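You operate a simulated robot arm through the tools that you are given. There is no shell and no other tool. Be economical: measure what you need, move in short steps, check, and stop when the job is done.

Carry out the task below with a simulated two-armed robot. There is one attempt and no reset: what you move stays moved.

JOB
Put the black wheel on the silver panel. Then open the left drawer of the parts bench, take the long teal carton and put it inside, then shut the drawer. Then fetch the teal key and set it on the top of the packing table. Then put the green stop on the top of the fitting table away on the top of the press table. Then stack the small carton marked "No. 34" from the top of the fitting table on top of the small carton labelled "No. 31". Then push the steel drawer shut. Keep to this order. Set down upright: long teal carton.
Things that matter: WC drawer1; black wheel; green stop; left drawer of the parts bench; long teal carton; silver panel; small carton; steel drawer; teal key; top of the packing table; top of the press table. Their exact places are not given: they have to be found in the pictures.

It is judged by the outcome, as a careful person would: the job done as asked, and still so three seconds after it is handed in. It fails if anything else is knocked over, pushed out of place, dropped, spilled or broken.

ROBOT AND FRAMES
Two 7-joint arms with two-finger parallel grippers on one trunk, on a base that drives. Base frame: it is fixed to the floor where the robot stands at the start and does not move with it; the origin is under the middle of the robot, x ahead of it, y to its left, z up. Units: cm, rad, N and s.
The left shoulder is at the start at [3.3, 10.1, 121.1], the right one opposite. With the tool pointing down near the work surface each hand reaches from about 10 to 40 cm from the robot's upright axis, wherever it stands, measured 20 degrees to its own side. Places, roughly: WC drawer1 [-50, -450, 70]; black wheel (6x6x3 cm) [50, -10, 90]; green stop (3x3x4 cm) [-700, -20, 70]; left drawer of the parts bench [-50, -440, 80]; long teal carton [175, -250, 75]; silver panel (12x10x2 cm) [90, -20, 90]; small carton [-725, 0, 75]; steel drawer [-830, 220, 60]; teal key [275, -450, 75]; top of the packing table [30, -450, 80]; top of the press table [-280, -450, 80]. Payload 2.4 kg a hand.
The TCP of each hand is the grasp point between the finger pads, 2.4 cm short of the fingertips. In the tool frame z runs along the fingers and y along their closing line. The gripper opens to 6.8 cm. The fingers are 1.7 cm wide and 1 cm thick; the gripper's body (4 by 7 cm) begins 4.1 cm behind the TCP.
Orientation is that of the tool frame in the base frame, as a unit quaternion [w, x, y, z]. With the fingers straight down and closing along the base's y, the tool's x points along the base's -x, its y along +y and its z along -z.

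CONTROLS
- The arms move only by the tool arm_command. It takes "left_deltas", "right_deltas" or both (then of equal length, played together; a hand with none holds still); each is a list of rows, each a list of 7 numbers: the closure, from 0 (fully open) to 1 (shut), then the shift along the tool's x, y, z in cm, then the turn, a rotation vector about the tool's x, y, z in rad. In form: [[fingers, x, y, z, wx, wy, wz], ...]. A call has 1 to 8 rows; each row is the pose to reach, as a shift and turn from the pose commanded when the call began, along the tool's axes at that moment. Each row takes 0.2 s and may step no farther than 5 cm and 0.15 rad from the row before; otherwise, or with a gripper value out of range, the whole call is refused. A pose out of reach is approached as far as the arm can. The call stops where the force on the tool passes 40 N (or 10 N more than at its start, if that is more) or the arm is blocked; 0.2 s more then pass. The fingers move at their own pace (about 7.2 cm/s each) and stop on an object; they squeeze with about 24 N. The grip force told is the motor's: it shows also when the fingers shut on nothing. Time passes only in rows, and 0.2 s behind the last, so rows that repeat a pose let the fingers close. It gives the time, the measured TCP pose, the force on the tool (base axes), the opening and the grip force at its end, in the units of the frame above (readings bear some noise), with the torque about the TCP (base axes, N m) and any sound that the robot's microphone picked up.
- Cameras (640 x 400 px; columns grow to the right, rows downward): "scene" is now at [11.51, -2.46, 137.28]; the picture's right is [-0.27, -0.96, 0.00], its down [-0.52, 0.15, -0.84] and it looks along [0.81, -0.23, -0.54] (base axes); focal length 248 px, centre (320, 200). "left" rides on the left gripper at [8.4, -1.1, -7.5] in its tool frame; the picture's right is [0.13, 0.99, 0.00], its down [-0.60, 0.08, -0.79] and it looks along [-0.79, 0.10, 0.61] (tool axes); focal length 251 px, centre (320, 200). "right" rides on the right gripper at [8.4, 1.1, -7.5] in its tool frame; the picture's right is [-0.13, 0.99, 0.00], its down [-0.60, -0.08, -0.79] and it looks along [-0.79, -0.10, 0.61] (tool axes); focal length 251 px, centre (320, 200).
- snapshot(camera): a new picture of that camera. No time passes.
- move_column(by): slides the trunk up (or, below 0, down) by that many cm; the arms and the scene camera ride with it, the base frame stays. It gives what a move gives, with no picture.
- base_move(legs): drives the robot by 1 to 6 legs, each [ahead, left, turn to the left] in cm, cm and rad, along the robot's own axes; the way and the turn of a leg run together, so that a leg with both is an arc; at most 150 cm and 3.142 rad a leg. The arms and the cameras ride along, it lands a little off, and it stops where it bumps. It gives what a move gives.
- turn_head(pan, tilt): turns the head with the scene camera to pan (to the left, within 1.501 rad either way) and tilt (down, from -0.506 to 1.204), counted from straight ahead of the robot. It gives what a move gives.
- point_at(camera, pixels): for up to 12 pixels [column, row] of the newest picture of that camera ("zoom" is the newest enlarged one), the place [x, y, z] in the base frame of the surface seen there, good to about 0.2 cm. No time passes.
- close_up(camera, box): a new picture of the part [left, top, right, bottom] of that camera's present view, enlarged. No time passes.
- close_job(): hands the job in; it is judged then, once.

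Work in short steps. Measure before you move; look again where a grasp or a placing could have gone wrong, and mend it. You have 131 turns and 162 pictures in all, those below and enlarged ones among them. Open the grippers and draw the arms clear of the work before you hand the job in, unless the task says otherwise.

The tools are called after "Emit:" as name(argument=value, ...) on one line, values as JSON. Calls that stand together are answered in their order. arm_command: Moves the arms, as the interface text tells. Its arguments: {"type":"object","properties":{"left_deltas":{"type":"array"},"right_deltas":{"type":"array"}},"required":[]} The other tools are called the same way: move_column (by) slides the trunk up or down; base_move (legs) drives the base; turn_head (pan, tilt) turns the head that bears the scene camera; snapshot (camera) takes a picture; point_at (camera, pixels) gives the place of the surface under pixels of a picture; close_up (camera, box) takes an enlarged picture of a part of a camera's view; close_job () hands the job in.

At the start:

```text
clock: 0.0
left_position: [32.69, 1.48, 118.11]
left_tcp_rot: [0.0, 0.0, 1.0, -0.001]
left_contact_force: [-0.1, 0.5, -0.2]
left_torque: [0.0, 0.01, 0.0]
left_opening: 6.82
left_grasp_force: 0.0
right_position: [29.71, -23.17, 115.11]
right_tcp_rot: [0.001, -0.001, 1.0, -0.001]
right_contact_force: [0.1, 1.3, -0.3]
right_torque: [0.02, 0.02, -0.01]
right_opening: 6.83
right_grasp_force: 0.2
trunk travel left (down, up): [-42.5, 42.4]
robot x, y, heading: [-0.14, -0.02, -0.003]
head pan, tilt: [-0.272, 0.571]
```

scene: 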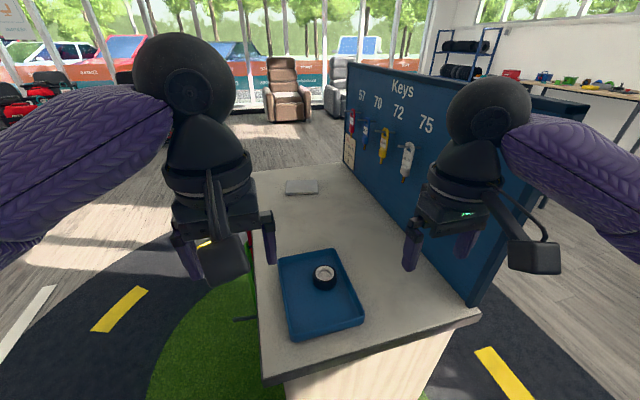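
right: 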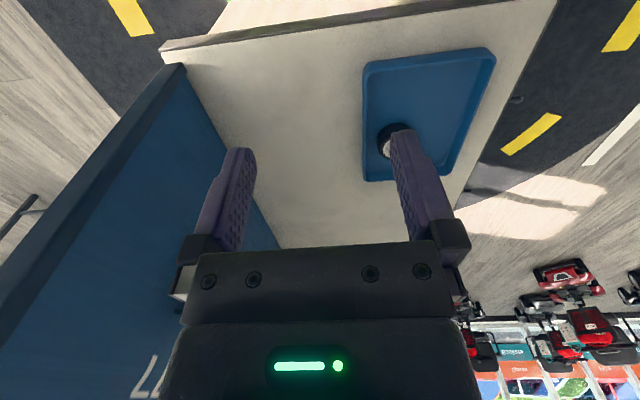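
left: 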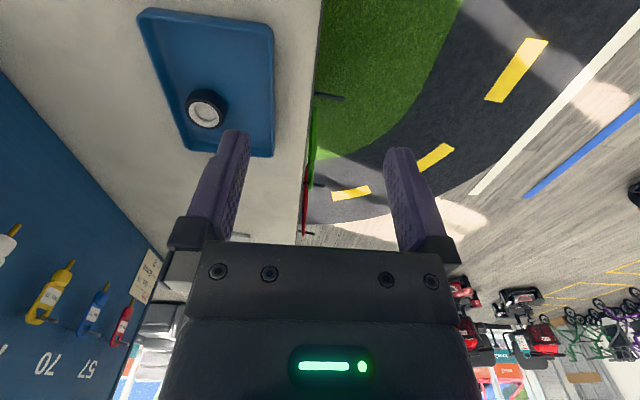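

The scene shows the black wheel at (325,277) in a blue tray and the silver panel at (302,187). I measure both first.

Emit:
point_at(camera="scene", pixels=[[325, 271], [325, 285], [314, 276], [336, 276], [302, 187], [288, 184], [318, 184], [290, 193], [317, 193], [345, 300], [280, 260], [300, 220]])

Emit:
close_up(camera="scene", box=[250, 160, 410, 340])

```text
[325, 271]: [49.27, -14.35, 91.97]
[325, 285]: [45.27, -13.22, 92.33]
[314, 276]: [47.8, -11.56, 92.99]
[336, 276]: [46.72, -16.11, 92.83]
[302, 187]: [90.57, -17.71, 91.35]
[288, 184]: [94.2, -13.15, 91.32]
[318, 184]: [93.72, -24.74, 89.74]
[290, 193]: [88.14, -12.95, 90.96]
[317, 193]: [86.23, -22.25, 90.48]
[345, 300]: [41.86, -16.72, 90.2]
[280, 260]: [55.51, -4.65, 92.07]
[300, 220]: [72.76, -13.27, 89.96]
```

```text
2.22 times, centred on (330, 250) of scene
```

zoom: 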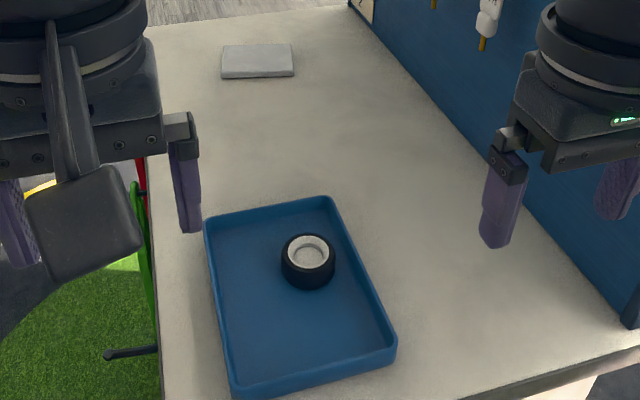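

Wheel centre is about (47.2,-13.8), top z≈93; the panel is about (91,-18). The panel is out of reach from the front, so I look to the table's left side to see whether I can stand there.

Emit:
turn_head(pan=0.2, tilt=0.8)

Emit:
snapshot(camera="scene")

Emit:
close_up(camera="left", box=[240, 60, 400, 260])

Emit:
point_at(camera="left", pixels=[[330, 96], [312, 150], [308, 185], [305, 215], [304, 232], [400, 80], [318, 60]])

```text
clock: 0.9
left_position: [32.66, 1.46, 118.18]
left_tcp_rot: [0.0, 0.0, 1.0, 0.0]
left_contact_force: [0.5, -0.1, -0.3]
left_torque: [0.01, 0.01, -0.02]
left_opening: 6.8
left_grasp_force: 0.0
right_position: [29.64, -23.17, 115.11]
right_tcp_rot: [0.0, -0.001, 1.0, -0.001]
right_contact_force: [-0.4, 0.8, 0.8]
right_torque: [-0.02, -0.02, 0.01]
right_opening: 6.8
right_grasp_force: 0.2
trunk travel left (down, up): [-42.5, 42.4]
robot x, y, heading: [0.07, -0.12, 0.0]
head pan, tilt: [0.201, 0.799]
```

```text
157 pictures are left
```

scene: 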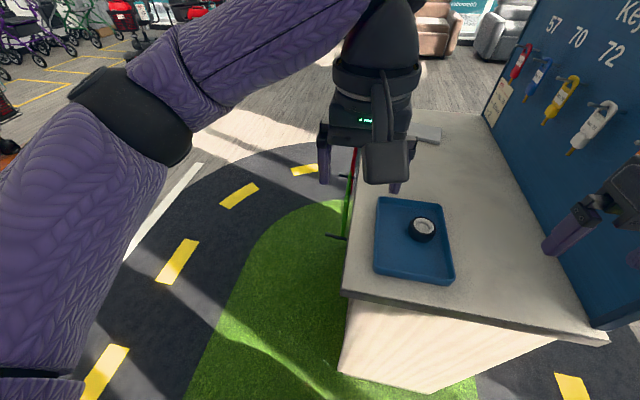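

```text
2.00 times, centred on (320, 160) of left
```

zoom: 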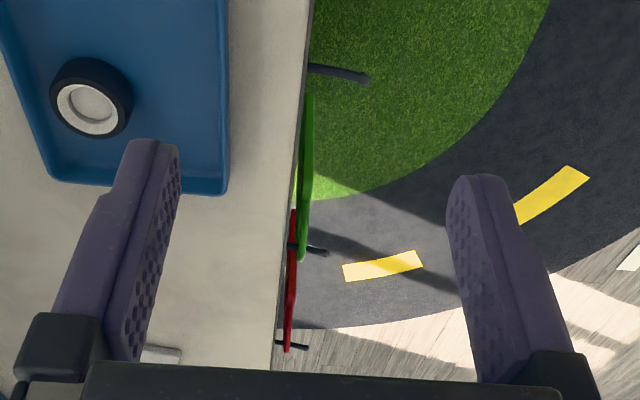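

```text
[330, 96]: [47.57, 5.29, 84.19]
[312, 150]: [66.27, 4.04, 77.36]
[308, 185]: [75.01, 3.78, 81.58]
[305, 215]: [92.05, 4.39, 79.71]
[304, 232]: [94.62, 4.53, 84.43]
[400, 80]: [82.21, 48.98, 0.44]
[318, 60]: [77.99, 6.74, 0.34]
```

Pegs with hung rings stick out of the table's left side. I measure the table edges to plan standing at the front and at the far end.

Emit:
point_at(camera="scene", pixels=[[345, 290], [470, 315], [607, 342], [395, 385], [330, 237], [376, 200], [423, 222], [443, 135], [415, 232], [432, 232], [344, 372]])

Emit:
close_up(camera="scene", box=[330, 170, 490, 300])

```text
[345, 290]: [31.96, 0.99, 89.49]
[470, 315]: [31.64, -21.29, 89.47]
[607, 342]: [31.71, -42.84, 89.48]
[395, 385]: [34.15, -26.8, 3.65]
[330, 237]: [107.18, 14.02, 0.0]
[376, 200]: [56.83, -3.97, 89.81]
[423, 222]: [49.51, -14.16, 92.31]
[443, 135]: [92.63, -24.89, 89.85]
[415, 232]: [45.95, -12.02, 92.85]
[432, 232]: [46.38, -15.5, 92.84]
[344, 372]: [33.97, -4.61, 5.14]
```

```text
3.08 times, centred on (410, 235) of scene
```

zoom: 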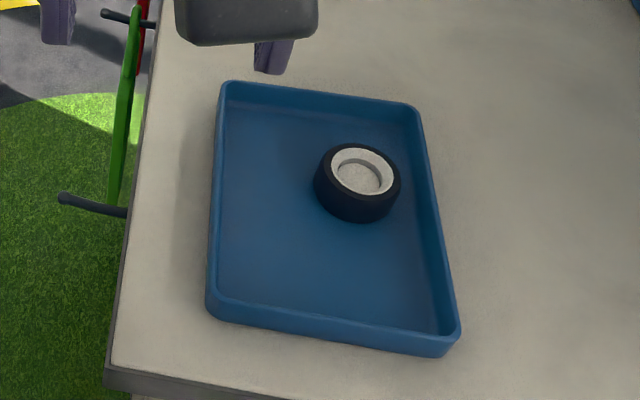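

I measure the wheel's rim points in the enlarged picture.

Emit:
point_at(camera="zoom", pixels=[[320, 168], [397, 178], [362, 146], [355, 200], [362, 172], [325, 190], [355, 228], [290, 220], [240, 90], [440, 320]])

```text
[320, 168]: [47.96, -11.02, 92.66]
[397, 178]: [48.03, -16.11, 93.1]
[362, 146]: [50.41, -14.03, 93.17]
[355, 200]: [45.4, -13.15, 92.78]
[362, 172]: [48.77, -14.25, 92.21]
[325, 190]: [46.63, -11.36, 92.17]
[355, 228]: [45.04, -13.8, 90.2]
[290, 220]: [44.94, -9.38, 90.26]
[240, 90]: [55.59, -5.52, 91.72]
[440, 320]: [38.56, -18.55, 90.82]
```

Wheel centre is about (47.9,-13.7), diameter about 5.4. I drive 7 cm ahead, then bring the right hand over it.

Emit:
base_move(legs=[[7, 0, 0]])

Emit:
point_at(camera="zoom", pixels=[[423, 185], [434, 240], [425, 160], [410, 190]])

```text
clock: 1.9
left_position: [39.94, 1.27, 118.02]
left_tcp_rot: [0.0, 0.001, 1.0, 0.0]
left_contact_force: [0.7, 0.1, -0.3]
left_torque: [0.0, -0.02, -0.02]
left_opening: 6.78
left_grasp_force: 0.2
right_position: [36.83, -23.26, 115.14]
right_tcp_rot: [-0.001, 0.001, 1.0, -0.001]
right_contact_force: [-0.4, -0.3, -0.1]
right_torque: [-0.01, 0.03, -0.02]
right_opening: 6.78
right_grasp_force: 0.0
trunk travel left (down, up): [-42.5, 42.4]
robot x, y, heading: [7.07, -0.05, -0.003]
head pan, tilt: [0.201, 0.799]
```

```text
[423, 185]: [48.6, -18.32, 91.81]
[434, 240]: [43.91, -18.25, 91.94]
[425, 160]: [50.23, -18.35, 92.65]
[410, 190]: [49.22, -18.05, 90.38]
```

The tray's right wall inner face is at y≈-18.1, too close for closing along y, so I turn the right hand about 60° while bringing it over the wheel and move the left hand away.

Emit:
arm_command(right_deltas=[[0, -1.58, 1.36, 1.8, 0, 0, -0.15], [0, -3.16, 2.73, 3.6, 0, 0, -0.3], [0, -4.74, 4.09, 5.4, 0, 0, -0.45], [0, -6.33, 5.46, 7.2, 0, 0, -0.6], [0, -7.9, 6.8, 9, 0, 0, -0.75], [0, -9.5, 8.2, 10.8, 0, 0, -0.9], [0, -11.07, 9.55, 12.6, 0, 0, -1.05], [0, -11.07, 9.55, 12.6, 0, 0, -1.05]], left_deltas=[[0, 1, 2, 0, 0, 0, 0], [0, 2, 4, 0, 0, 0, 0], [0, 3, 6, 0, 0, 0, 0], [0, 4, 8, 0, 0, 0, 0], [0, 5, 10, 0, 0, 0, 0], [0, 6, 12, 0, 0, 0, 0], [0, 6, 12, 0, 0, 0, 0], [0, 6, 12, 0, 0, 0, 0]])

Emit:
snapshot(camera="right")

Emit:
snapshot(camera="scene")

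```text
clock: 3.7
left_position: [33.56, 13.33, 118.08]
left_tcp_rot: [-0.001, 0.001, 1.0, 0.0]
left_contact_force: [0.1, 0.0, 0.3]
left_torque: [-0.02, 0.02, -0.02]
left_opening: 6.81
left_grasp_force: 0.0
right_position: [48.2, -13.6, 102.5]
right_tcp_rot: [-0.001, -0.502, 0.865, 0.0]
right_contact_force: [0.8, 0.4, 0.5]
right_torque: [0.02, 0.01, -0.03]
right_opening: 6.79
right_grasp_force: 0.1
trunk travel left (down, up): [-42.5, 42.4]
robot x, y, heading: [7.26, -0.22, -0.001]
head pan, tilt: [0.201, 0.799]
```

```text
154 pictures are left
```

right: 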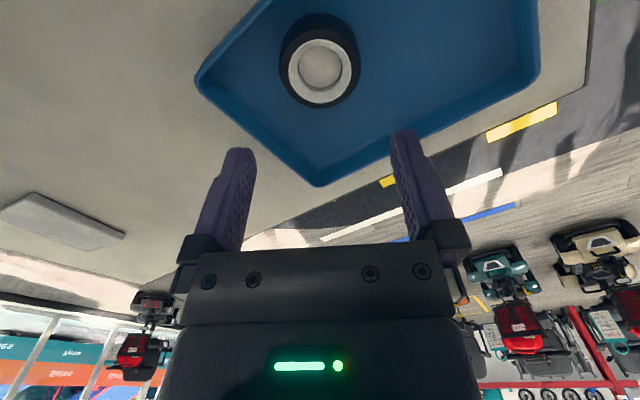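

```text
153 pictures are left
```

scene: 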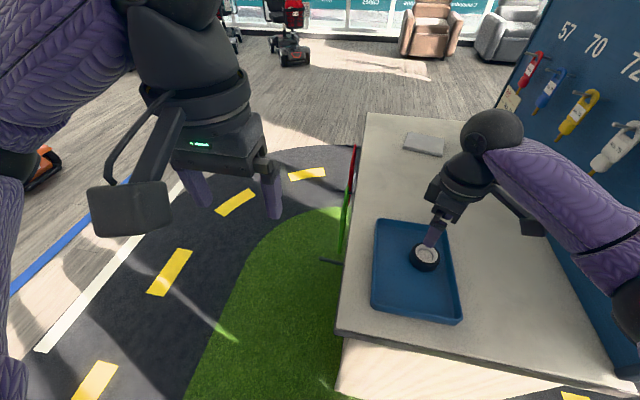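

The hand is over the wheel. I check the wheel centre with the hand camera (rim about (319,72)).

Emit:
point_at(camera="right", pixels=[[284, 68], [355, 68], [319, 104], [319, 40], [320, 20], [320, 70]])

```text
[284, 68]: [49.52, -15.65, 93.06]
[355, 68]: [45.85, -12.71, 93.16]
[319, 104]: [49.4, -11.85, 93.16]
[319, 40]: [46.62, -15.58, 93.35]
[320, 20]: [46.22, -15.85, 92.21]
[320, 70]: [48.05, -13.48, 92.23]
```

Centre is (47.9,-13.8). I go down to z 93.1 with a small shift and close.

Emit:
arm_command(right_deltas=[[0, 0.32, 0.16, 2.5, 0, 0, 0], [0, 0.32, 0.16, 5, 0, 0, 0], [0, 0.32, 0.16, 7.2, 0, 0, 0], [0, 0.32, 0.16, 9.3, 0, 0, 0], [0, 0.32, 0.16, 9.3, 0, 0, 0], [1, 0.32, 0.16, 9.3, 0, 0, 0], [1, 0.32, 0.16, 9.3, 0, 0, 0], [1, 0.32, 0.16, 9.3, 0, 0, 0]])

```text
clock: 5.5
left_position: [33.58, 13.49, 118.12]
left_tcp_rot: [0.0, 0.001, 1.0, 0.0]
left_contact_force: [0.3, -0.5, 0.0]
left_torque: [0.03, 0.01, 0.0]
left_opening: 6.79
left_grasp_force: 0.0
right_position: [47.48, -13.88, 93.08]
right_tcp_rot: [0.0, -0.502, 0.865, 0.0]
right_contact_force: [-0.4, -0.1, -0.5]
right_torque: [0.01, -0.02, 0.02]
right_opening: 5.47
right_grasp_force: 23.5
trunk travel left (down, up): [-42.5, 42.4]
robot x, y, heading: [7.03, -0.11, -0.002]
head pan, tilt: [0.201, 0.799]
```

Wheel is gripped (opening 5.47). I lift it and pull it in, and measure the far end of the table for the drive around.

Emit:
arm_command(right_deltas=[[1, 0, 0, -4, 0, 0, 0], [1, 0, 0, -8, 0, 0, 0], [1, 0, 0, -12, 0, 0, 0], [1, 0, 0, -16, 0, 0, 0], [1, 2.5, 1.5, -19, 0, 0, 0], [1, 5, 3, -22, 0, 0, 0], [1, 7.5, 4.5, -22, 0, 0, 0], [1, 7.5, 4.5, -22, 0, 0, 0]])

Emit:
point_at(camera="scene", pixels=[[370, 114], [435, 123], [405, 148], [443, 155], [345, 215], [322, 262], [290, 62], [405, 55], [350, 165], [15, 185], [445, 140]])

Emit:
turn_head(pan=0, tilt=0.3)

Emit:
snapshot(camera="scene")

```text
clock: 6.4
left_position: [33.56, 13.29, 118.06]
left_tcp_rot: [0.0, 0.001, 1.0, 0.0]
left_contact_force: [0.3, 0.7, -1.1]
left_torque: [0.0, 0.0, -0.02]
left_opening: 6.83
left_grasp_force: 0.1
right_position: [47.69, -13.85, 104.72]
right_tcp_rot: [0.006, -0.508, 0.862, 0.0]
right_contact_force: [7.1, 9.0, -11.2]
right_torque: [0.13, -0.33, -0.21]
right_opening: 0.0
right_grasp_force: 23.8
trunk travel left (down, up): [-42.5, 42.4]
robot x, y, heading: [7.0, -0.1, -0.001]
head pan, tilt: [0.201, 0.799]
stopped in row 4 (right hand): the force on the tool passed its limit at 82 N (the readings are from after the stop); the commanded pose is now the measured one
```

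```text
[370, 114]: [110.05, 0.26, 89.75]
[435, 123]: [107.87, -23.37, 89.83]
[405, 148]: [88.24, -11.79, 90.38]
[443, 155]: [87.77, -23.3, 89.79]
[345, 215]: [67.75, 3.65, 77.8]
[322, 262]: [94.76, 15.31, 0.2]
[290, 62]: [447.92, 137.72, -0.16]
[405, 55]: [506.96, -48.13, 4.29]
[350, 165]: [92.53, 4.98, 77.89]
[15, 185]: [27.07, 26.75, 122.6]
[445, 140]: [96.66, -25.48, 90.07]
```

```text
clock: 7.3
left_position: [33.49, 13.42, 118.19]
left_tcp_rot: [0.001, 0.001, 1.0, 0.001]
left_contact_force: [0.0, 0.2, -1.3]
left_torque: [0.04, -0.01, 0.0]
left_opening: 6.81
left_grasp_force: 0.1
right_position: [47.55, -13.82, 104.8]
right_tcp_rot: [0.005, -0.508, 0.861, 0.0]
right_contact_force: [16.7, 9.3, -14.8]
right_torque: [0.49, 0.22, 0.61]
right_opening: 0.0
right_grasp_force: 23.4
trunk travel left (down, up): [-42.5, 42.4]
robot x, y, heading: [7.2, -0.34, -0.002]
head pan, tilt: [0.0, 0.3]
```

```text
152 pictures are left
```

scene: 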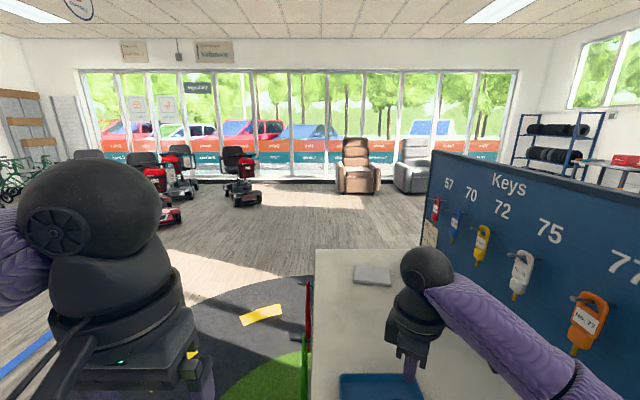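

The wheel slipped out (opening 0.0) after a force spike. I look at what the hand is touching and where the wheel is.

Emit:
turn_head(pan=-0.2, tilt=0.8)

Emit:
snapshot(camera="right")

Emit:
snapshot(camera="scene")

Emit:
snapshot(camera="left")

```text
clock: 8.2
left_position: [33.56, 13.37, 118.07]
left_tcp_rot: [-0.001, 0.001, 1.0, 0.0]
left_contact_force: [1.0, -0.2, 0.3]
left_torque: [0.01, -0.01, -0.01]
left_opening: 6.79
left_grasp_force: 0.1
right_position: [47.55, -13.78, 104.85]
right_tcp_rot: [0.006, -0.507, 0.862, 0.0]
right_contact_force: [20.7, 8.6, -17.3]
right_torque: [0.58, 0.42, 1.01]
right_opening: 0.01
right_grasp_force: 23.2
trunk travel left (down, up): [-42.5, 42.4]
robot x, y, heading: [7.48, -0.17, -0.004]
head pan, tilt: [-0.201, 0.799]
```

```text
151 pictures are left
```

right: 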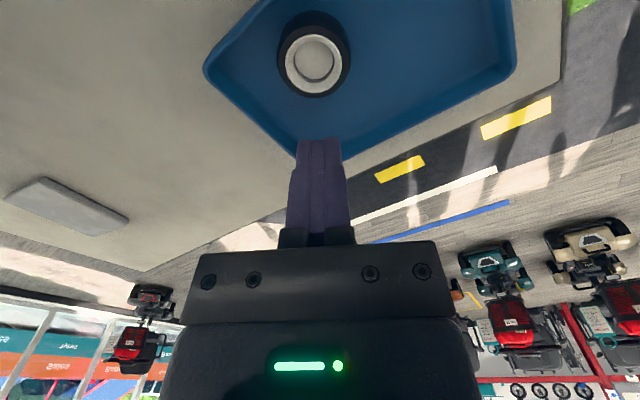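

```text
150 pictures are left
```

scene: 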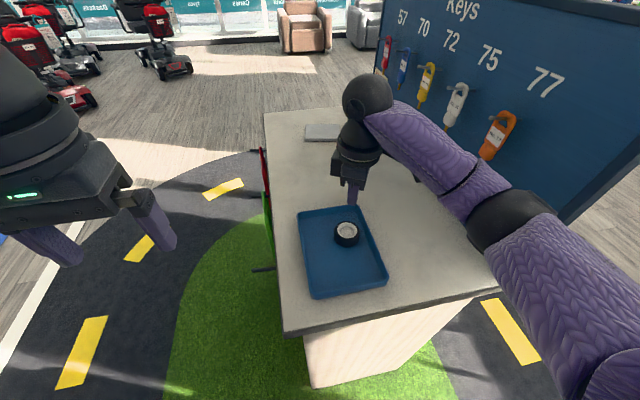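

```text
149 pictures are left
```

left: 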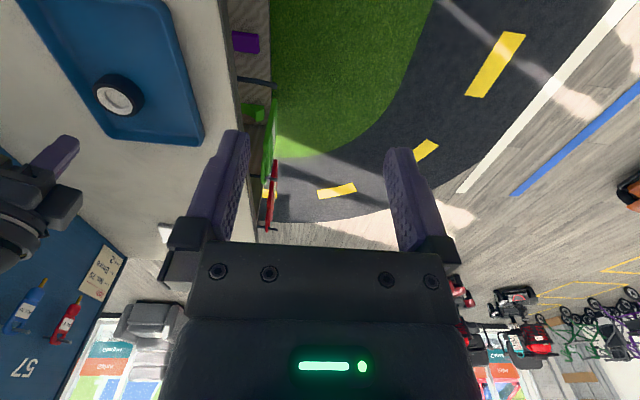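

The wheel is back flat in the tray. I check whether the elbow/forearm (505,215) touches the key board.

Emit:
point_at(camera="scene", pixels=[[500, 195], [535, 225], [565, 220], [575, 190], [450, 160], [395, 120], [365, 95], [590, 300], [540, 175], [545, 200], [635, 120]])

Emit:
close_up(camera="scene", box=[320, 60, 640, 260])

```text
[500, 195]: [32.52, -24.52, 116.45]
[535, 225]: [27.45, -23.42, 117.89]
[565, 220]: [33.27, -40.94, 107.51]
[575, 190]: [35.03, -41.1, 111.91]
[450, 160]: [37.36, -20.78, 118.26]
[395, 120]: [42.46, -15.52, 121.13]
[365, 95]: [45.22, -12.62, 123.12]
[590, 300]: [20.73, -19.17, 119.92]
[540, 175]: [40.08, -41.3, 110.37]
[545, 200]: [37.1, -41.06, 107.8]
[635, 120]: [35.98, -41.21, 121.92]
```

```text
2.00 times, centred on (480, 160) of scene
```

zoom: 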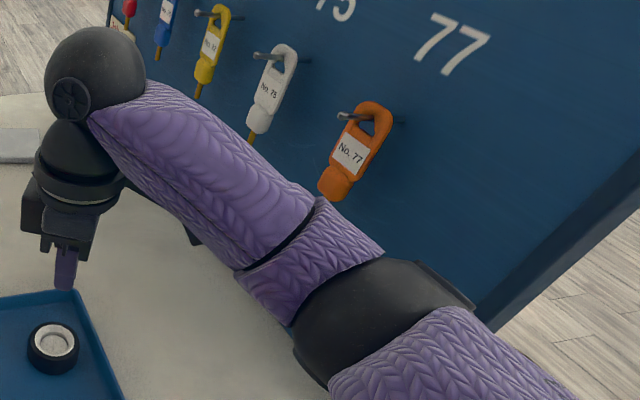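

The wheel sits in the tray and the elbow is close to the board. I relieve by lowering the hand 2 cm and moving it inward, away from the board, opening the fingers.

Emit:
arm_command(right_deltas=[[0.5, -1, 1, 1, 0, 0, 0], [0, -2, 2, 2, 0, 0, 0], [0, -2, 2, 2, 0, 0, 0]])

```text
clock: 8.6
left_position: [33.49, 13.34, 118.17]
left_tcp_rot: [-0.001, 0.0, 1.0, 0.001]
left_contact_force: [-0.4, 0.2, 0.4]
left_torque: [-0.01, 0.0, 0.0]
left_opening: 6.83
left_grasp_force: 0.0
right_position: [47.43, -13.0, 104.45]
right_tcp_rot: [0.008, -0.509, 0.861, 0.0]
right_contact_force: [3.0, 6.8, -6.7]
right_torque: [0.06, -0.23, -0.14]
right_opening: 3.42
right_grasp_force: 0.1
trunk travel left (down, up): [-42.5, 42.4]
robot x, y, heading: [7.03, -0.08, -0.002]
head pan, tilt: [-0.201, 0.799]
stopped in row 1 (right hand): the force on the tool passed its limit at 40 N (the readings are from after the stop); the commanded pose is now the measured one
```

Still in contact; driving the base left moves the whole arm off the board.

Emit:
base_move(legs=[[0, 7, 0]])

Emit:
snapshot(camera="scene")

```text
clock: 9.6
left_position: [33.55, 20.09, 118.22]
left_tcp_rot: [0.001, 0.001, 1.0, 0.0]
left_contact_force: [0.2, 0.8, -0.8]
left_torque: [-0.03, 0.0, -0.03]
left_opening: 6.81
left_grasp_force: 0.1
right_position: [47.42, -6.41, 104.5]
right_tcp_rot: [0.006, -0.509, 0.861, 0.0]
right_contact_force: [10.3, 5.3, -8.3]
right_torque: [0.19, 0.15, 0.37]
right_opening: 3.38
right_grasp_force: 0.0
trunk travel left (down, up): [-42.5, 42.4]
robot x, y, heading: [6.91, 6.68, 0.003]
head pan, tilt: [-0.201, 0.799]
```

```text
147 pictures are left
```

scene: 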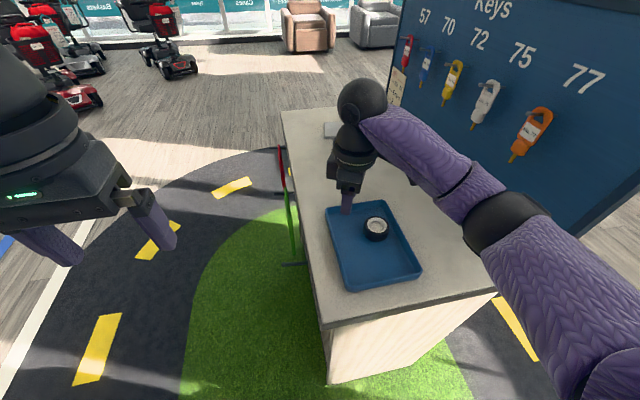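

The force persists clear of the board, so most likely the camera pod presses on its own forearm at this yaw. I turn the hand back toward its original yaw.

Emit:
arm_command(right_deltas=[[0, 0, 0, 0.7, 0, 0, 0.1], [0, 0, 0, 1, 0, 0, 0.25], [0, 0, 0, 1, 0, 0, 0.4], [0, 0, 0, 1, 0, 0, 0.55], [0, 0, 0, 1, 0, 0, 0.7], [0, 0, 0, 1, 0, 0, 0.85], [0, 0, 0, 1, 0, 0, 1.0], [0, 0, 0, 1, 0, 0, 1.05]])

```text
clock: 10.2
left_position: [33.65, 19.95, 118.18]
left_tcp_rot: [-0.001, 0.002, 1.0, 0.0]
left_contact_force: [-0.8, -0.3, 0.2]
left_torque: [-0.02, -0.01, 0.02]
left_opening: 6.82
left_grasp_force: 0.1
right_position: [47.49, -6.58, 103.49]
right_tcp_rot: [0.01, -0.417, 0.909, 0.001]
right_contact_force: [1.3, 4.0, -3.4]
right_torque: [-0.12, -0.12, -0.24]
right_opening: 6.79
right_grasp_force: 0.1
trunk travel left (down, up): [-42.5, 42.4]
robot x, y, heading: [7.27, 6.36, -0.005]
head pan, tilt: [-0.201, 0.799]
stopped in row 2 (right hand): the force on the tool passed its limit at 63 N (the readings are from after the stop); the commanded pose is now the measured one
```

Force dropped and the rotation is progressing; I continue turning back.

Emit:
arm_command(right_deltas=[[0, 0, 0, 0.5, 0, 0, 0.1], [0, 0, 0, 1, 0, 0, 0.2], [0, 0, 0, 1, 0, 0, 0.35], [0, 0, 0, 1, 0, 0, 0.5], [0, 0, 0, 1, 0, 0, 0.65], [0, 0, 0, 1, 0, 0, 0.8], [0, 0, 0, 1, 0, 0, 0.86]])

Emit:
snapshot(camera="scene")

```text
clock: 10.6
left_position: [33.66, 20.04, 118.14]
left_tcp_rot: [0.001, 0.002, 1.0, 0.0]
left_contact_force: [-0.2, -0.3, 0.2]
left_torque: [0.0, -0.04, 0.0]
left_opening: 6.79
left_grasp_force: 0.0
right_position: [47.62, -6.37, 102.93]
right_tcp_rot: [0.013, -0.372, 0.928, 0.002]
right_contact_force: [1.4, 3.9, -2.0]
right_torque: [-0.12, -0.08, -0.18]
right_opening: 6.8
right_grasp_force: 0.0
trunk travel left (down, up): [-42.5, 42.4]
robot x, y, heading: [7.41, 6.54, 0.002]
head pan, tilt: [-0.201, 0.799]
stopped in row 2 (right hand): the force on the tool passed its limit at 50 N (the readings are from after the stop); the commanded pose is now the measured one
```

```text
146 pictures are left
```

scene: 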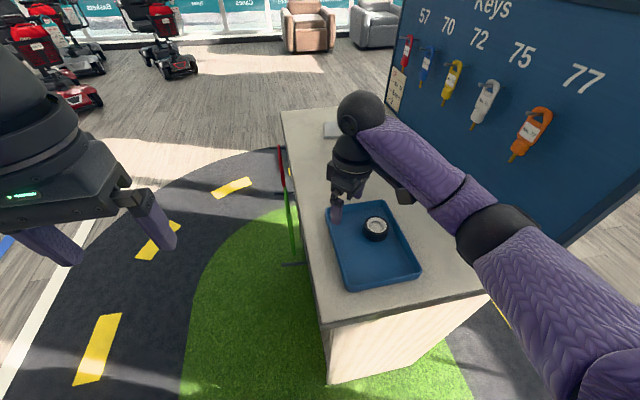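

The pod (405,195) sits tight under the forearm. Lowering straightens the wrist, so I lower 5 cm first, then turn.

Emit:
arm_command(right_deltas=[[0, 0, 0, 2, 0, 0, 0], [0, 0, 0, 4, 0, 0, 0], [0, 0, 0, 5.5, 0, 0, 0], [0, 0, 0, 5.5, 0, 0, 0.15], [0, 0, 0, 5.5, 0, 0, 0.3], [0, 0, 0, 5.5, 0, 0, 0.45], [0, 0, 0, 5.5, 0, 0, 0.6], [0, 0, 0, 5.5, 0, 0, 0.76]])

```text
refused: row 8 steps farther than a row can; nothing moved
```

Row 8 was slightly too big; resending within limits.

Emit:
arm_command(right_deltas=[[0, 0, 0, 2, 0, 0, 0], [0, 0, 0, 4, 0, 0, 0], [0, 0, 0, 5.5, 0, 0, 0], [0, 0, 0, 5.5, 0, 0, 0.15], [0, 0, 0, 5.5, 0, 0, 0.3], [0, 0, 0, 5.5, 0, 0, 0.45], [0, 0, 0, 5.5, 0, 0, 0.6], [0, 0, 0, 5.5, 0, 0, 0.74]])

```text
clock: 12.4
left_position: [33.61, 20.06, 118.17]
left_tcp_rot: [0.0, 0.001, 1.0, 0.0]
left_contact_force: [0.8, -0.3, 0.5]
left_torque: [0.0, -0.02, 0.0]
left_opening: 6.8
left_grasp_force: 0.0
right_position: [47.72, -6.35, 97.41]
right_tcp_rot: [0.01, -0.009, 1.0, 0.006]
right_contact_force: [-0.2, -0.3, -0.4]
right_torque: [-0.02, 0.02, 0.01]
right_opening: 6.8
right_grasp_force: 0.1
trunk travel left (down, up): [-42.5, 42.4]
robot x, y, heading: [7.12, 6.62, 0.0]
head pan, tilt: [-0.201, 0.799]
```

Free now. I drive back right 6.5 cm and turn the hand the other way (+45°), keeping the pod off the forearm.

Emit:
base_move(legs=[[0, -6.5, 0]])

Emit:
arm_command(right_deltas=[[0, 0, 0, -1, 0, 0, 0.15], [0, 0, 0, -1.5, 0, 0, 0.3], [0, 0, 0, -1.5, 0, 0, 0.45], [0, 0, 0, -1.5, 0, 0, 0.6], [0, 0, 0, -1.5, 0, 0, 0.75], [0, 0, 0, -1.5, 0, 0, 0.8], [0, 0, 0, -1.5, 0, 0, 0.8]])

Emit:
snapshot(camera="right")

Emit:
snapshot(camera="scene")

```text
clock: 13.4
left_position: [33.58, 13.45, 118.23]
left_tcp_rot: [0.0, 0.001, 1.0, 0.001]
left_contact_force: [0.4, -0.4, 0.7]
left_torque: [0.03, 0.05, 0.02]
left_opening: 6.81
left_grasp_force: 0.1
right_position: [47.81, -12.85, 97.49]
right_tcp_rot: [0.012, -0.012, 1.0, 0.006]
right_contact_force: [-0.4, -0.8, 1.3]
right_torque: [-0.02, -0.04, 0.03]
right_opening: 6.77
right_grasp_force: 0.1
trunk travel left (down, up): [-42.5, 42.4]
robot x, y, heading: [7.06, 0.28, 0.001]
head pan, tilt: [-0.201, 0.799]
```

```text
clock: 15.0
left_position: [33.61, 13.57, 118.19]
left_tcp_rot: [0.0, 0.001, 1.0, -0.001]
left_contact_force: [-0.4, -0.2, 0.7]
left_torque: [0.0, 0.01, 0.03]
left_opening: 6.82
left_grasp_force: 0.0
right_position: [47.69, -12.73, 98.98]
right_tcp_rot: [0.008, 0.378, 0.926, 0.01]
right_contact_force: [0.7, -0.7, -0.4]
right_torque: [-0.01, 0.01, 0.01]
right_opening: 6.78
right_grasp_force: 0.1
trunk travel left (down, up): [-42.5, 42.4]
robot x, y, heading: [7.27, 0.11, -0.001]
head pan, tilt: [-0.201, 0.799]
```

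```text
145 pictures are left
```

right: 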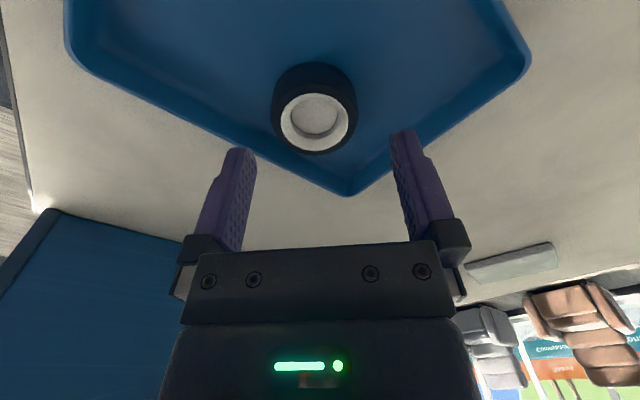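

```text
144 pictures are left
```

scene: 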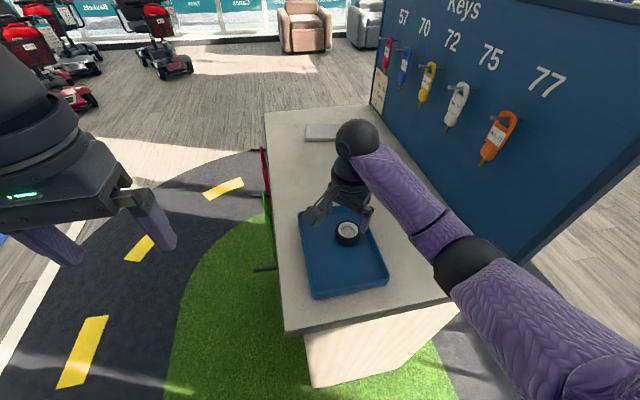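

I measure the wheel in the right-hand picture (rim around (315,120)).

Emit:
point_at(camera="right", pixels=[[282, 115], [350, 115], [315, 150], [315, 94], [275, 100], [354, 100]])

```text
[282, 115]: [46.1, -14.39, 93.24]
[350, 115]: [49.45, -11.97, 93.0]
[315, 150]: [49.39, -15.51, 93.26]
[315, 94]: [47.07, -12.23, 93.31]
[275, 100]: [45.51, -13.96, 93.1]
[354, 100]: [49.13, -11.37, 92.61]
```

Centre is about (48.1,-13.7). I shift, descend to z≈92.9 and grip.

Emit:
arm_command(right_deltas=[[0, -0.96, -0.41, 2, 0, 0, 0], [0, -0.96, -0.41, 4, 0, 0, 0], [0, -0.96, -0.41, 6.1, 0, 0, 0], [0, -0.96, -0.41, 6.1, 0, 0, 0], [1, -0.96, -0.41, 6.1, 0, 0, 0], [1, -0.96, -0.41, 6.1, 0, 0, 0], [1, -0.96, -0.41, 6.1, 0, 0, 0]])

Emit:
arm_command(right_deltas=[[1, 0, 0, -2, 0, 0, 0], [1, 0, 0, -4, 0, 0, 0], [1, 0, 0, -6, 0, 0, 0], [1, 0, 0, -8, 0, 0, 0]])

Emit:
snapshot(camera="right")

```text
clock: 16.6
left_position: [33.51, 13.68, 118.07]
left_tcp_rot: [0.001, 0.001, 1.0, 0.0]
left_contact_force: [-0.2, 0.1, 0.2]
left_torque: [-0.01, 0.01, -0.02]
left_opening: 6.8
left_grasp_force: 0.0
right_position: [48.36, -13.54, 92.99]
right_tcp_rot: [0.009, 0.378, 0.926, 0.01]
right_contact_force: [-1.1, -0.3, 0.0]
right_torque: [0.0, 0.01, -0.02]
right_opening: 5.58
right_grasp_force: 24.1
trunk travel left (down, up): [-42.5, 42.4]
robot x, y, heading: [7.17, 0.35, 0.0]
head pan, tilt: [-0.201, 0.799]
```

```text
clock: 17.6
left_position: [33.53, 13.6, 118.21]
left_tcp_rot: [0.0, 0.001, 1.0, 0.001]
left_contact_force: [-1.2, 0.5, -0.1]
left_torque: [-0.01, -0.01, -0.01]
left_opening: 6.79
left_grasp_force: 0.1
right_position: [48.17, -13.81, 101.04]
right_tcp_rot: [0.008, 0.378, 0.926, 0.011]
right_contact_force: [0.4, -0.7, -1.6]
right_torque: [-0.02, 0.02, 0.01]
right_opening: 5.56
right_grasp_force: 23.8
trunk travel left (down, up): [-42.5, 42.4]
robot x, y, heading: [6.61, 0.34, -0.001]
head pan, tilt: [-0.201, 0.799]
```

```text
143 pictures are left
```

right: 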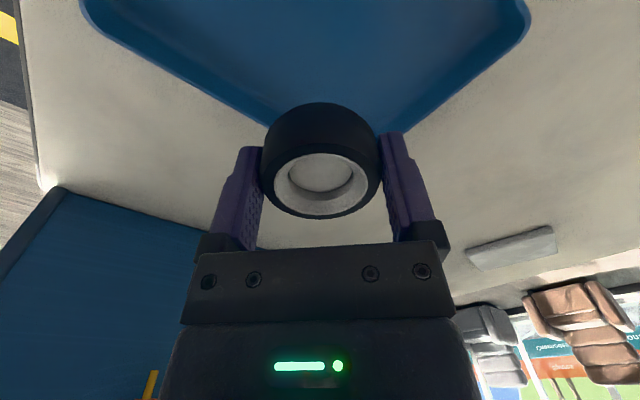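

The wheel is held (5.56). I check the board's far end to plan the far-side approach, and raise the hand further.

Emit:
point_at(camera="scene", pixels=[[372, 104], [374, 90], [386, 40], [266, 112], [345, 106], [308, 134], [336, 128], [336, 138], [306, 140]])

Emit:
arm_command(right_deltas=[[1, 0, 0, -2, 0, 0, 0], [1, 0, 0, -4, 0, 0, 0], [1, 2, -2, -6, 0, 0, 0], [1, 4, -4, -8, 0, 0, 0], [1, 6, -6, -8, 0, 0, 0]], left_deltas=[[0, 2, 0, 0, 0, 0, 0], [0, 4, 0, -2, 0, 0, 0], [0, 6, 0, -4, 0, 0, 0], [0, 8, 0, -6, 0, 0, 0], [0, 10, 0, -8, 0, 0, 0]])

```text
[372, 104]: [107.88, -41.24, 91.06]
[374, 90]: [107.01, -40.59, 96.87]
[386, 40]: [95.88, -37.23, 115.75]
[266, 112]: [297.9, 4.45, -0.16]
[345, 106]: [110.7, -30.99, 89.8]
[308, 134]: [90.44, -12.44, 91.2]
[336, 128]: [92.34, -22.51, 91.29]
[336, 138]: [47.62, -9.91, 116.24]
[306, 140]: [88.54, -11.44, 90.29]
```

```text
clock: 18.8
left_position: [23.42, 13.43, 126.34]
left_tcp_rot: [0.0, 0.001, 1.0, 0.0]
left_contact_force: [-0.1, -0.3, 0.4]
left_torque: [-0.02, -0.04, 0.02]
left_opening: 6.81
left_grasp_force: 0.1
right_position: [39.49, -14.18, 108.89]
right_tcp_rot: [0.007, 0.379, 0.925, 0.01]
right_contact_force: [0.5, -0.5, -1.2]
right_torque: [0.03, -0.02, 0.02]
right_opening: 5.55
right_grasp_force: 23.8
trunk travel left (down, up): [-42.5, 42.4]
robot x, y, heading: [7.16, 0.27, -0.0]
head pan, tilt: [-0.201, 0.799]
```

Far end of table is x≈110.5. Before driving I look to the left for floor obstacles.

Emit:
turn_head(pan=0.9, tilt=0.5)

Emit:
snapshot(camera="scene")

```text
clock: 20.2
left_position: [23.45, 13.4, 126.35]
left_tcp_rot: [0.0, 0.001, 1.0, 0.0]
left_contact_force: [0.2, -1.0, -0.7]
left_torque: [-0.02, 0.0, -0.01]
left_opening: 6.8
left_grasp_force: 0.1
right_position: [39.56, -14.22, 108.9]
right_tcp_rot: [0.008, 0.377, 0.926, 0.01]
right_contact_force: [-0.3, 0.4, -0.9]
right_torque: [0.0, -0.04, -0.03]
right_opening: 5.57
right_grasp_force: 24.0
trunk travel left (down, up): [-42.5, 42.4]
robot x, y, heading: [7.0, 0.31, -0.004]
head pan, tilt: [0.901, 0.499]
```

```text
142 pictures are left
```

scene: 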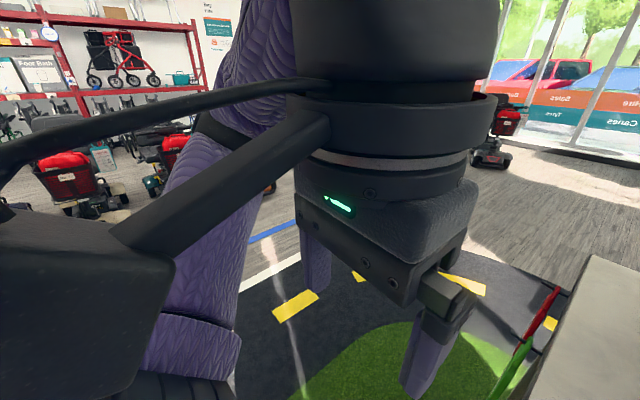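

Scooters appear to the left; I measure them to be sure the path is free.

Emit:
point_at(camera="scene", pixels=[[100, 205], [65, 200], [150, 190], [270, 190], [490, 165], [180, 110], [400, 330]])

Emit:
base_move(legs=[[-28, 0, 0], [0, 70, 0], [150, 0, 0], [24, 0, 0]])

```text
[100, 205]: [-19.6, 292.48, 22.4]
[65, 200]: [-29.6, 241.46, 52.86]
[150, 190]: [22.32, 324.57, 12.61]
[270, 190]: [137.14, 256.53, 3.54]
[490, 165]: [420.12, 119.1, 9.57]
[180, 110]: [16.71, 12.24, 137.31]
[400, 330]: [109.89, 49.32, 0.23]
```

```text
clock: 33.8
left_position: [164.65, 90.65, 126.35]
left_tcp_rot: [0.0, -0.029, 1.0, 0.0]
left_contact_force: [0.3, 0.5, 0.1]
left_torque: [0.0, 0.0, 0.03]
left_opening: 6.79
left_grasp_force: 0.0
right_position: [182.24, 64.2, 108.65]
right_tcp_rot: [0.007, 0.351, 0.936, 0.01]
right_contact_force: [-0.1, -0.5, -2.0]
right_torque: [0.01, 0.03, 0.0]
right_opening: 5.54
right_grasp_force: 24.1
trunk travel left (down, up): [-42.5, 42.4]
robot x, y, heading: [148.95, 76.53, 0.058]
head pan, tilt: [0.901, 0.499]
```

Path clear. Turn to face the table's far end and slide over.

Emit:
base_move(legs=[[4, 0, 0], [0, 0, 3.083], [0, 104, 0]])

Emit:
turn_head(pan=-0.1, tilt=0.75)

Emit:
snapshot(camera="scene")

```text
clock: 46.7
left_position: [138.38, -35.43, 126.23]
left_tcp_rot: [0.001, 0.996, 0.086, 0.0]
left_contact_force: [-0.2, 0.4, 0.0]
left_torque: [0.0, -0.01, 0.02]
left_opening: 6.81
left_grasp_force: 0.0
right_position: [117.83, -10.98, 108.72]
right_tcp_rot: [0.01, 0.955, -0.297, -0.006]
right_contact_force: [-0.4, 0.9, -0.4]
right_torque: [0.0, -0.01, -0.02]
right_opening: 5.55
right_grasp_force: 23.8
trunk travel left (down, up): [-42.5, 42.4]
robot x, y, heading: [152.27, -19.39, -2.973]
head pan, tilt: [0.901, 0.499]
stopped in leg 3: the robot was blocked; the commanded pose is now the measured one
```

```text
clock: 48.0
left_position: [138.52, -35.49, 126.3]
left_tcp_rot: [0.0, 0.996, 0.086, 0.0]
left_contact_force: [1.0, 0.0, -0.7]
left_torque: [0.0, 0.01, 0.0]
left_opening: 6.8
left_grasp_force: 0.0
right_position: [117.93, -10.93, 108.83]
right_tcp_rot: [0.01, 0.954, -0.298, -0.007]
right_contact_force: [0.0, 0.4, -1.0]
right_torque: [-0.01, -0.02, -0.01]
right_opening: 5.54
right_grasp_force: 24.1
trunk travel left (down, up): [-42.5, 42.4]
robot x, y, heading: [152.04, -19.52, -2.969]
head pan, tilt: [-0.099, 0.75]
```

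```text
141 pictures are left
```

scene: 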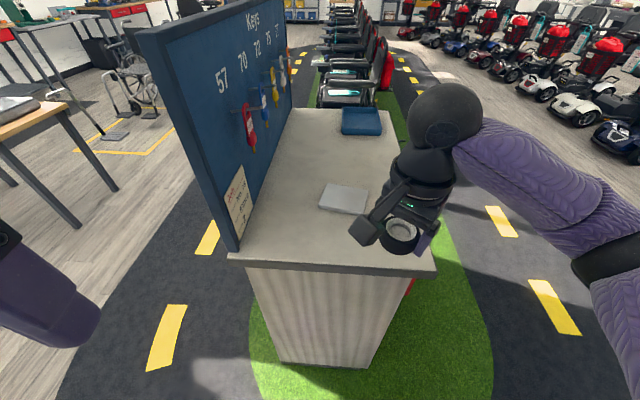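

Blocked at y≈-19.5 with a slight yaw; I check what is on the left before moving on.

Emit:
turn_head(pan=1.3, tilt=0.9)

Emit:
snapshot(camera="scene")

```text
clock: 49.5
left_position: [138.47, -35.25, 126.45]
left_tcp_rot: [0.0, 0.996, 0.085, 0.0]
left_contact_force: [-1.4, 0.7, -0.5]
left_torque: [-0.02, 0.01, 0.0]
left_opening: 6.8
left_grasp_force: 0.1
right_position: [117.85, -11.06, 108.88]
right_tcp_rot: [0.01, 0.955, -0.298, -0.007]
right_contact_force: [-0.5, 0.1, -0.4]
right_torque: [0.03, 0.0, -0.02]
right_opening: 5.51
right_grasp_force: 24.0
trunk travel left (down, up): [-42.5, 42.4]
robot x, y, heading: [152.41, -19.58, -2.97]
head pan, tilt: [1.3, 0.901]
```

```text
140 pictures are left
```

scene: 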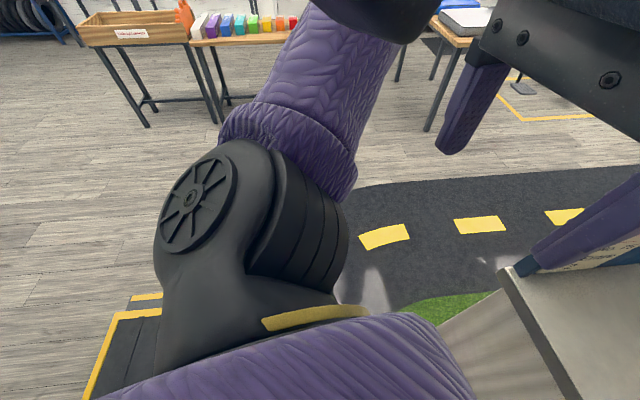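

There is a dark yellow-edged thing at (125,330); I measure it.

Emit:
point_at(camera="scene", pixels=[[125, 320], [140, 298], [115, 370], [145, 305], [290, 320], [500, 270], [540, 265], [200, 130]])

```text
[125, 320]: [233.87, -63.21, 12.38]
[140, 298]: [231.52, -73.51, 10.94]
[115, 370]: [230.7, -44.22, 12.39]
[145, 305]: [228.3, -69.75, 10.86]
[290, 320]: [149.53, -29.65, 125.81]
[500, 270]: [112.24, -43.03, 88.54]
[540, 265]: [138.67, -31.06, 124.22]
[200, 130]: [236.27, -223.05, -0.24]
```

It is a low ramp behind the robot on that side; moving forward gets away from it. Ahead 18 cm.

Emit:
base_move(legs=[[17, 0, 0]])

Emit:
turn_head(pan=-0.3, tilt=0.85)

Emit:
snapshot(camera="scene")

```text
clock: 51.0
left_position: [121.34, -38.21, 126.33]
left_tcp_rot: [0.0, 0.996, 0.085, 0.0]
left_contact_force: [-0.7, -0.4, 0.2]
left_torque: [-0.01, -0.06, 0.01]
left_opening: 6.8
left_grasp_force: 0.1
right_position: [100.85, -13.84, 108.88]
right_tcp_rot: [0.012, 0.955, -0.298, -0.005]
right_contact_force: [-0.4, -0.1, -0.7]
right_torque: [0.0, -0.01, -0.01]
right_opening: 5.54
right_grasp_force: 24.1
trunk travel left (down, up): [-42.5, 42.4]
robot x, y, heading: [134.75, -22.77, -2.972]
head pan, tilt: [1.3, 0.901]
```

```text
clock: 52.7
left_position: [121.55, -38.36, 126.39]
left_tcp_rot: [0.0, 0.996, 0.085, 0.0]
left_contact_force: [0.7, 0.2, 0.1]
left_torque: [0.02, -0.02, -0.02]
left_opening: 6.81
left_grasp_force: 0.1
right_position: [100.78, -13.76, 108.74]
right_tcp_rot: [0.011, 0.954, -0.3, -0.007]
right_contact_force: [0.2, 0.5, -1.1]
right_torque: [0.02, 0.0, 0.02]
right_opening: 5.5
right_grasp_force: 24.2
trunk travel left (down, up): [-42.5, 42.4]
robot x, y, heading: [135.31, -22.6, -2.973]
head pan, tilt: [-0.3, 0.85]
```

```text
139 pictures are left
```

scene: 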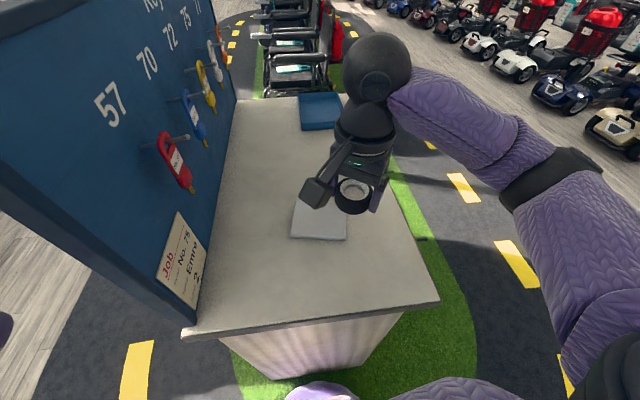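

Panel visible at around (320,218). I measure its corners.

Emit:
point_at(camera="scene", pixels=[[300, 200], [293, 234], [345, 237], [319, 218], [330, 228], [310, 230]])

```text
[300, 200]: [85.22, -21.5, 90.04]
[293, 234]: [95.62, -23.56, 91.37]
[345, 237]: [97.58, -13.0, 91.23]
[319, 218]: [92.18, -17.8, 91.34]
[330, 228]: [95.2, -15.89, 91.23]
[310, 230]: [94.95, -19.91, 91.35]
```

Panel centre is about (92,-17.9), top 91.3. I move over it and descend to z≈96 first.

Emit:
arm_command(right_deltas=[[1, -1.6, 2.8, 0, 0, 0, 0], [1, -3.2, 5.6, 0, 0, 0, 0], [1, -4.83, 8.42, 2, 0, 0, 0], [1, -4.83, 8.42, 5, 0, 0, 0], [1, -4.83, 8.42, 8, 0, 0, 0], [1, -4.83, 8.42, 11, 0, 0, 0], [1, -4.83, 8.42, 12, 0, 0, 0]])

Emit:
snapshot(camera="right")

Emit:
snapshot(camera="scene")

```text
clock: 54.3
left_position: [121.34, -38.18, 126.32]
left_tcp_rot: [0.001, 0.996, 0.084, 0.0]
left_contact_force: [0.4, -0.1, 1.0]
left_torque: [0.04, -0.01, 0.03]
left_opening: 6.81
left_grasp_force: 0.1
right_position: [91.86, -18.19, 97.04]
right_tcp_rot: [0.01, 0.954, -0.298, -0.007]
right_contact_force: [1.0, -0.6, -0.8]
right_torque: [0.0, 0.02, -0.01]
right_opening: 5.53
right_grasp_force: 24.0
trunk travel left (down, up): [-42.5, 42.4]
robot x, y, heading: [135.31, -22.57, -2.969]
head pan, tilt: [-0.3, 0.85]
```

```text
138 pictures are left
```

right: 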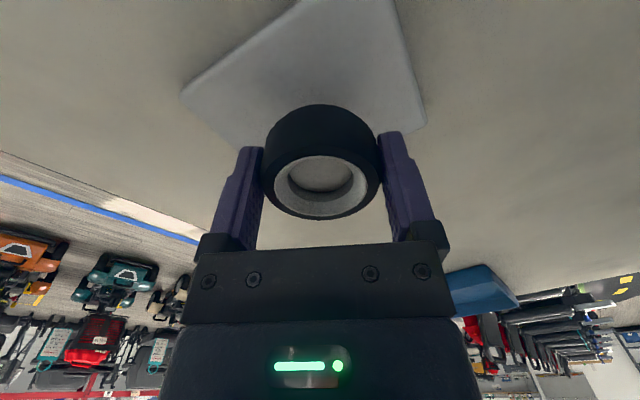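

```text
137 pictures are left
```

scene: 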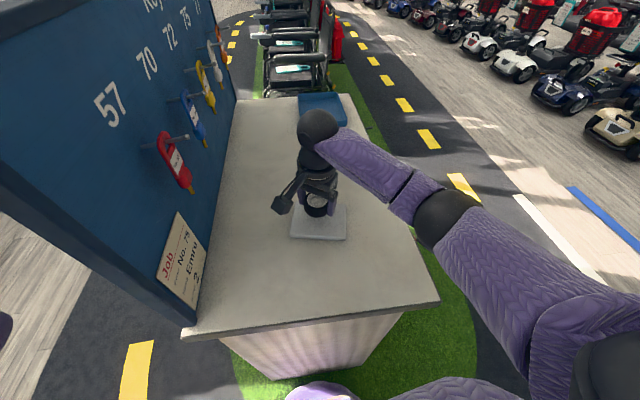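

I measure the panel corners in the hand camera to confirm centring.

Emit:
point_at(camera="right", pixels=[[190, 95], [420, 118], [310, 8], [395, 6], [248, 145]])

```text
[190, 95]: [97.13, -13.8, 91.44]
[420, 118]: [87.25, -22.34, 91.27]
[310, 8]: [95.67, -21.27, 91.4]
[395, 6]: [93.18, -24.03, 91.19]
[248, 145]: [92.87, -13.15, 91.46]
```

Centred. I lower to z≈94.2, release, and rise.

Emit:
arm_command(right_deltas=[[1, 0, 0, 1.5, 0, 0, 0], [1, 0, 0, 2.8, 0, 0, 0], [1, 0, 0, 2.8, 0, 0, 0], [0.4, 0, 0, 2.8, 0, 0, 0], [0, 0, 0, 2.8, 0, 0, 0], [0, 0, 0, 2.8, 0, 0, 0], [0, 0, 0, -1, 0, 0, 0], [0, 0, 0, -5, 0, 0, 0]])

Emit:
snapshot(camera="right")

```text
clock: 56.1
left_position: [121.51, -38.23, 126.38]
left_tcp_rot: [0.0, 0.996, 0.085, -0.001]
left_contact_force: [0.5, -0.4, 0.1]
left_torque: [-0.01, -0.01, -0.01]
left_opening: 6.81
left_grasp_force: 0.0
right_position: [91.87, -18.06, 102.06]
right_tcp_rot: [0.01, 0.954, -0.298, -0.007]
right_contact_force: [-0.2, 0.8, 0.2]
right_torque: [0.02, -0.03, 0.02]
right_opening: 6.82
right_grasp_force: 0.1
trunk travel left (down, up): [-42.5, 42.4]
robot x, y, heading: [135.54, -22.38, -2.976]
head pan, tilt: [-0.3, 0.85]
```

```text
136 pictures are left
```

right: 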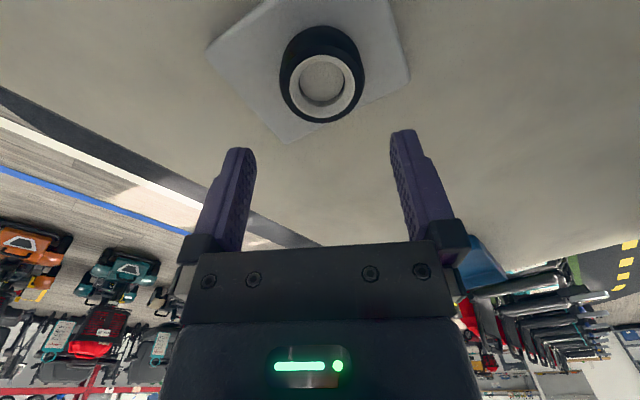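

The wheel rests on the panel. I raise, pull in and straighten the right hand.

Emit:
arm_command(right_deltas=[[0, 0, 0, -4, 0, 0, 0], [0, 0, 0, -8, 0, 0, -0.1], [0, 2.5, -2.5, -11, 0, 0, -0.22], [0, 5, -5, -14, 0, 0, -0.36], [0, 7.5, -7.5, -15, 0, 0, -0.5], [0, 10, -10, -16, 0, 0, -0.64], [0, 12.5, -12.5, -16, 0, 0, -0.76]])

Emit:
snapshot(camera="scene")

```text
clock: 57.7
left_position: [121.5, -38.18, 126.47]
left_tcp_rot: [0.0, 0.996, 0.085, 0.0]
left_contact_force: [-0.6, -0.6, -0.2]
left_torque: [0.02, 0.03, -0.01]
left_opening: 6.79
left_grasp_force: 0.1
right_position: [109.83, -15.0, 117.58]
right_tcp_rot: [0.007, 0.997, 0.077, -0.01]
right_contact_force: [-0.5, 0.2, -0.6]
right_torque: [0.02, 0.03, 0.04]
right_opening: 6.8
right_grasp_force: 0.1
trunk travel left (down, up): [-42.5, 42.4]
robot x, y, heading: [135.07, -22.26, -2.974]
head pan, tilt: [-0.3, 0.85]
```

```text
135 pictures are left
```

scene: 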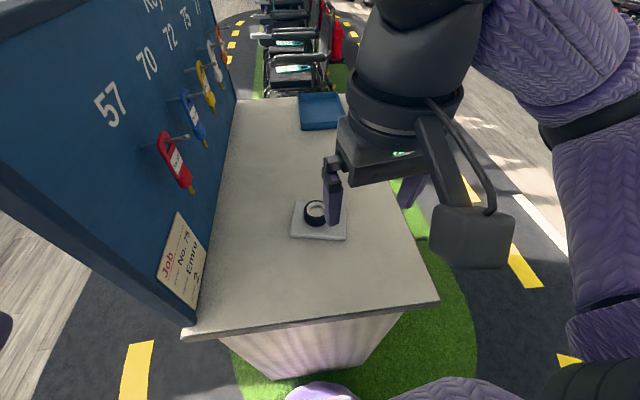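

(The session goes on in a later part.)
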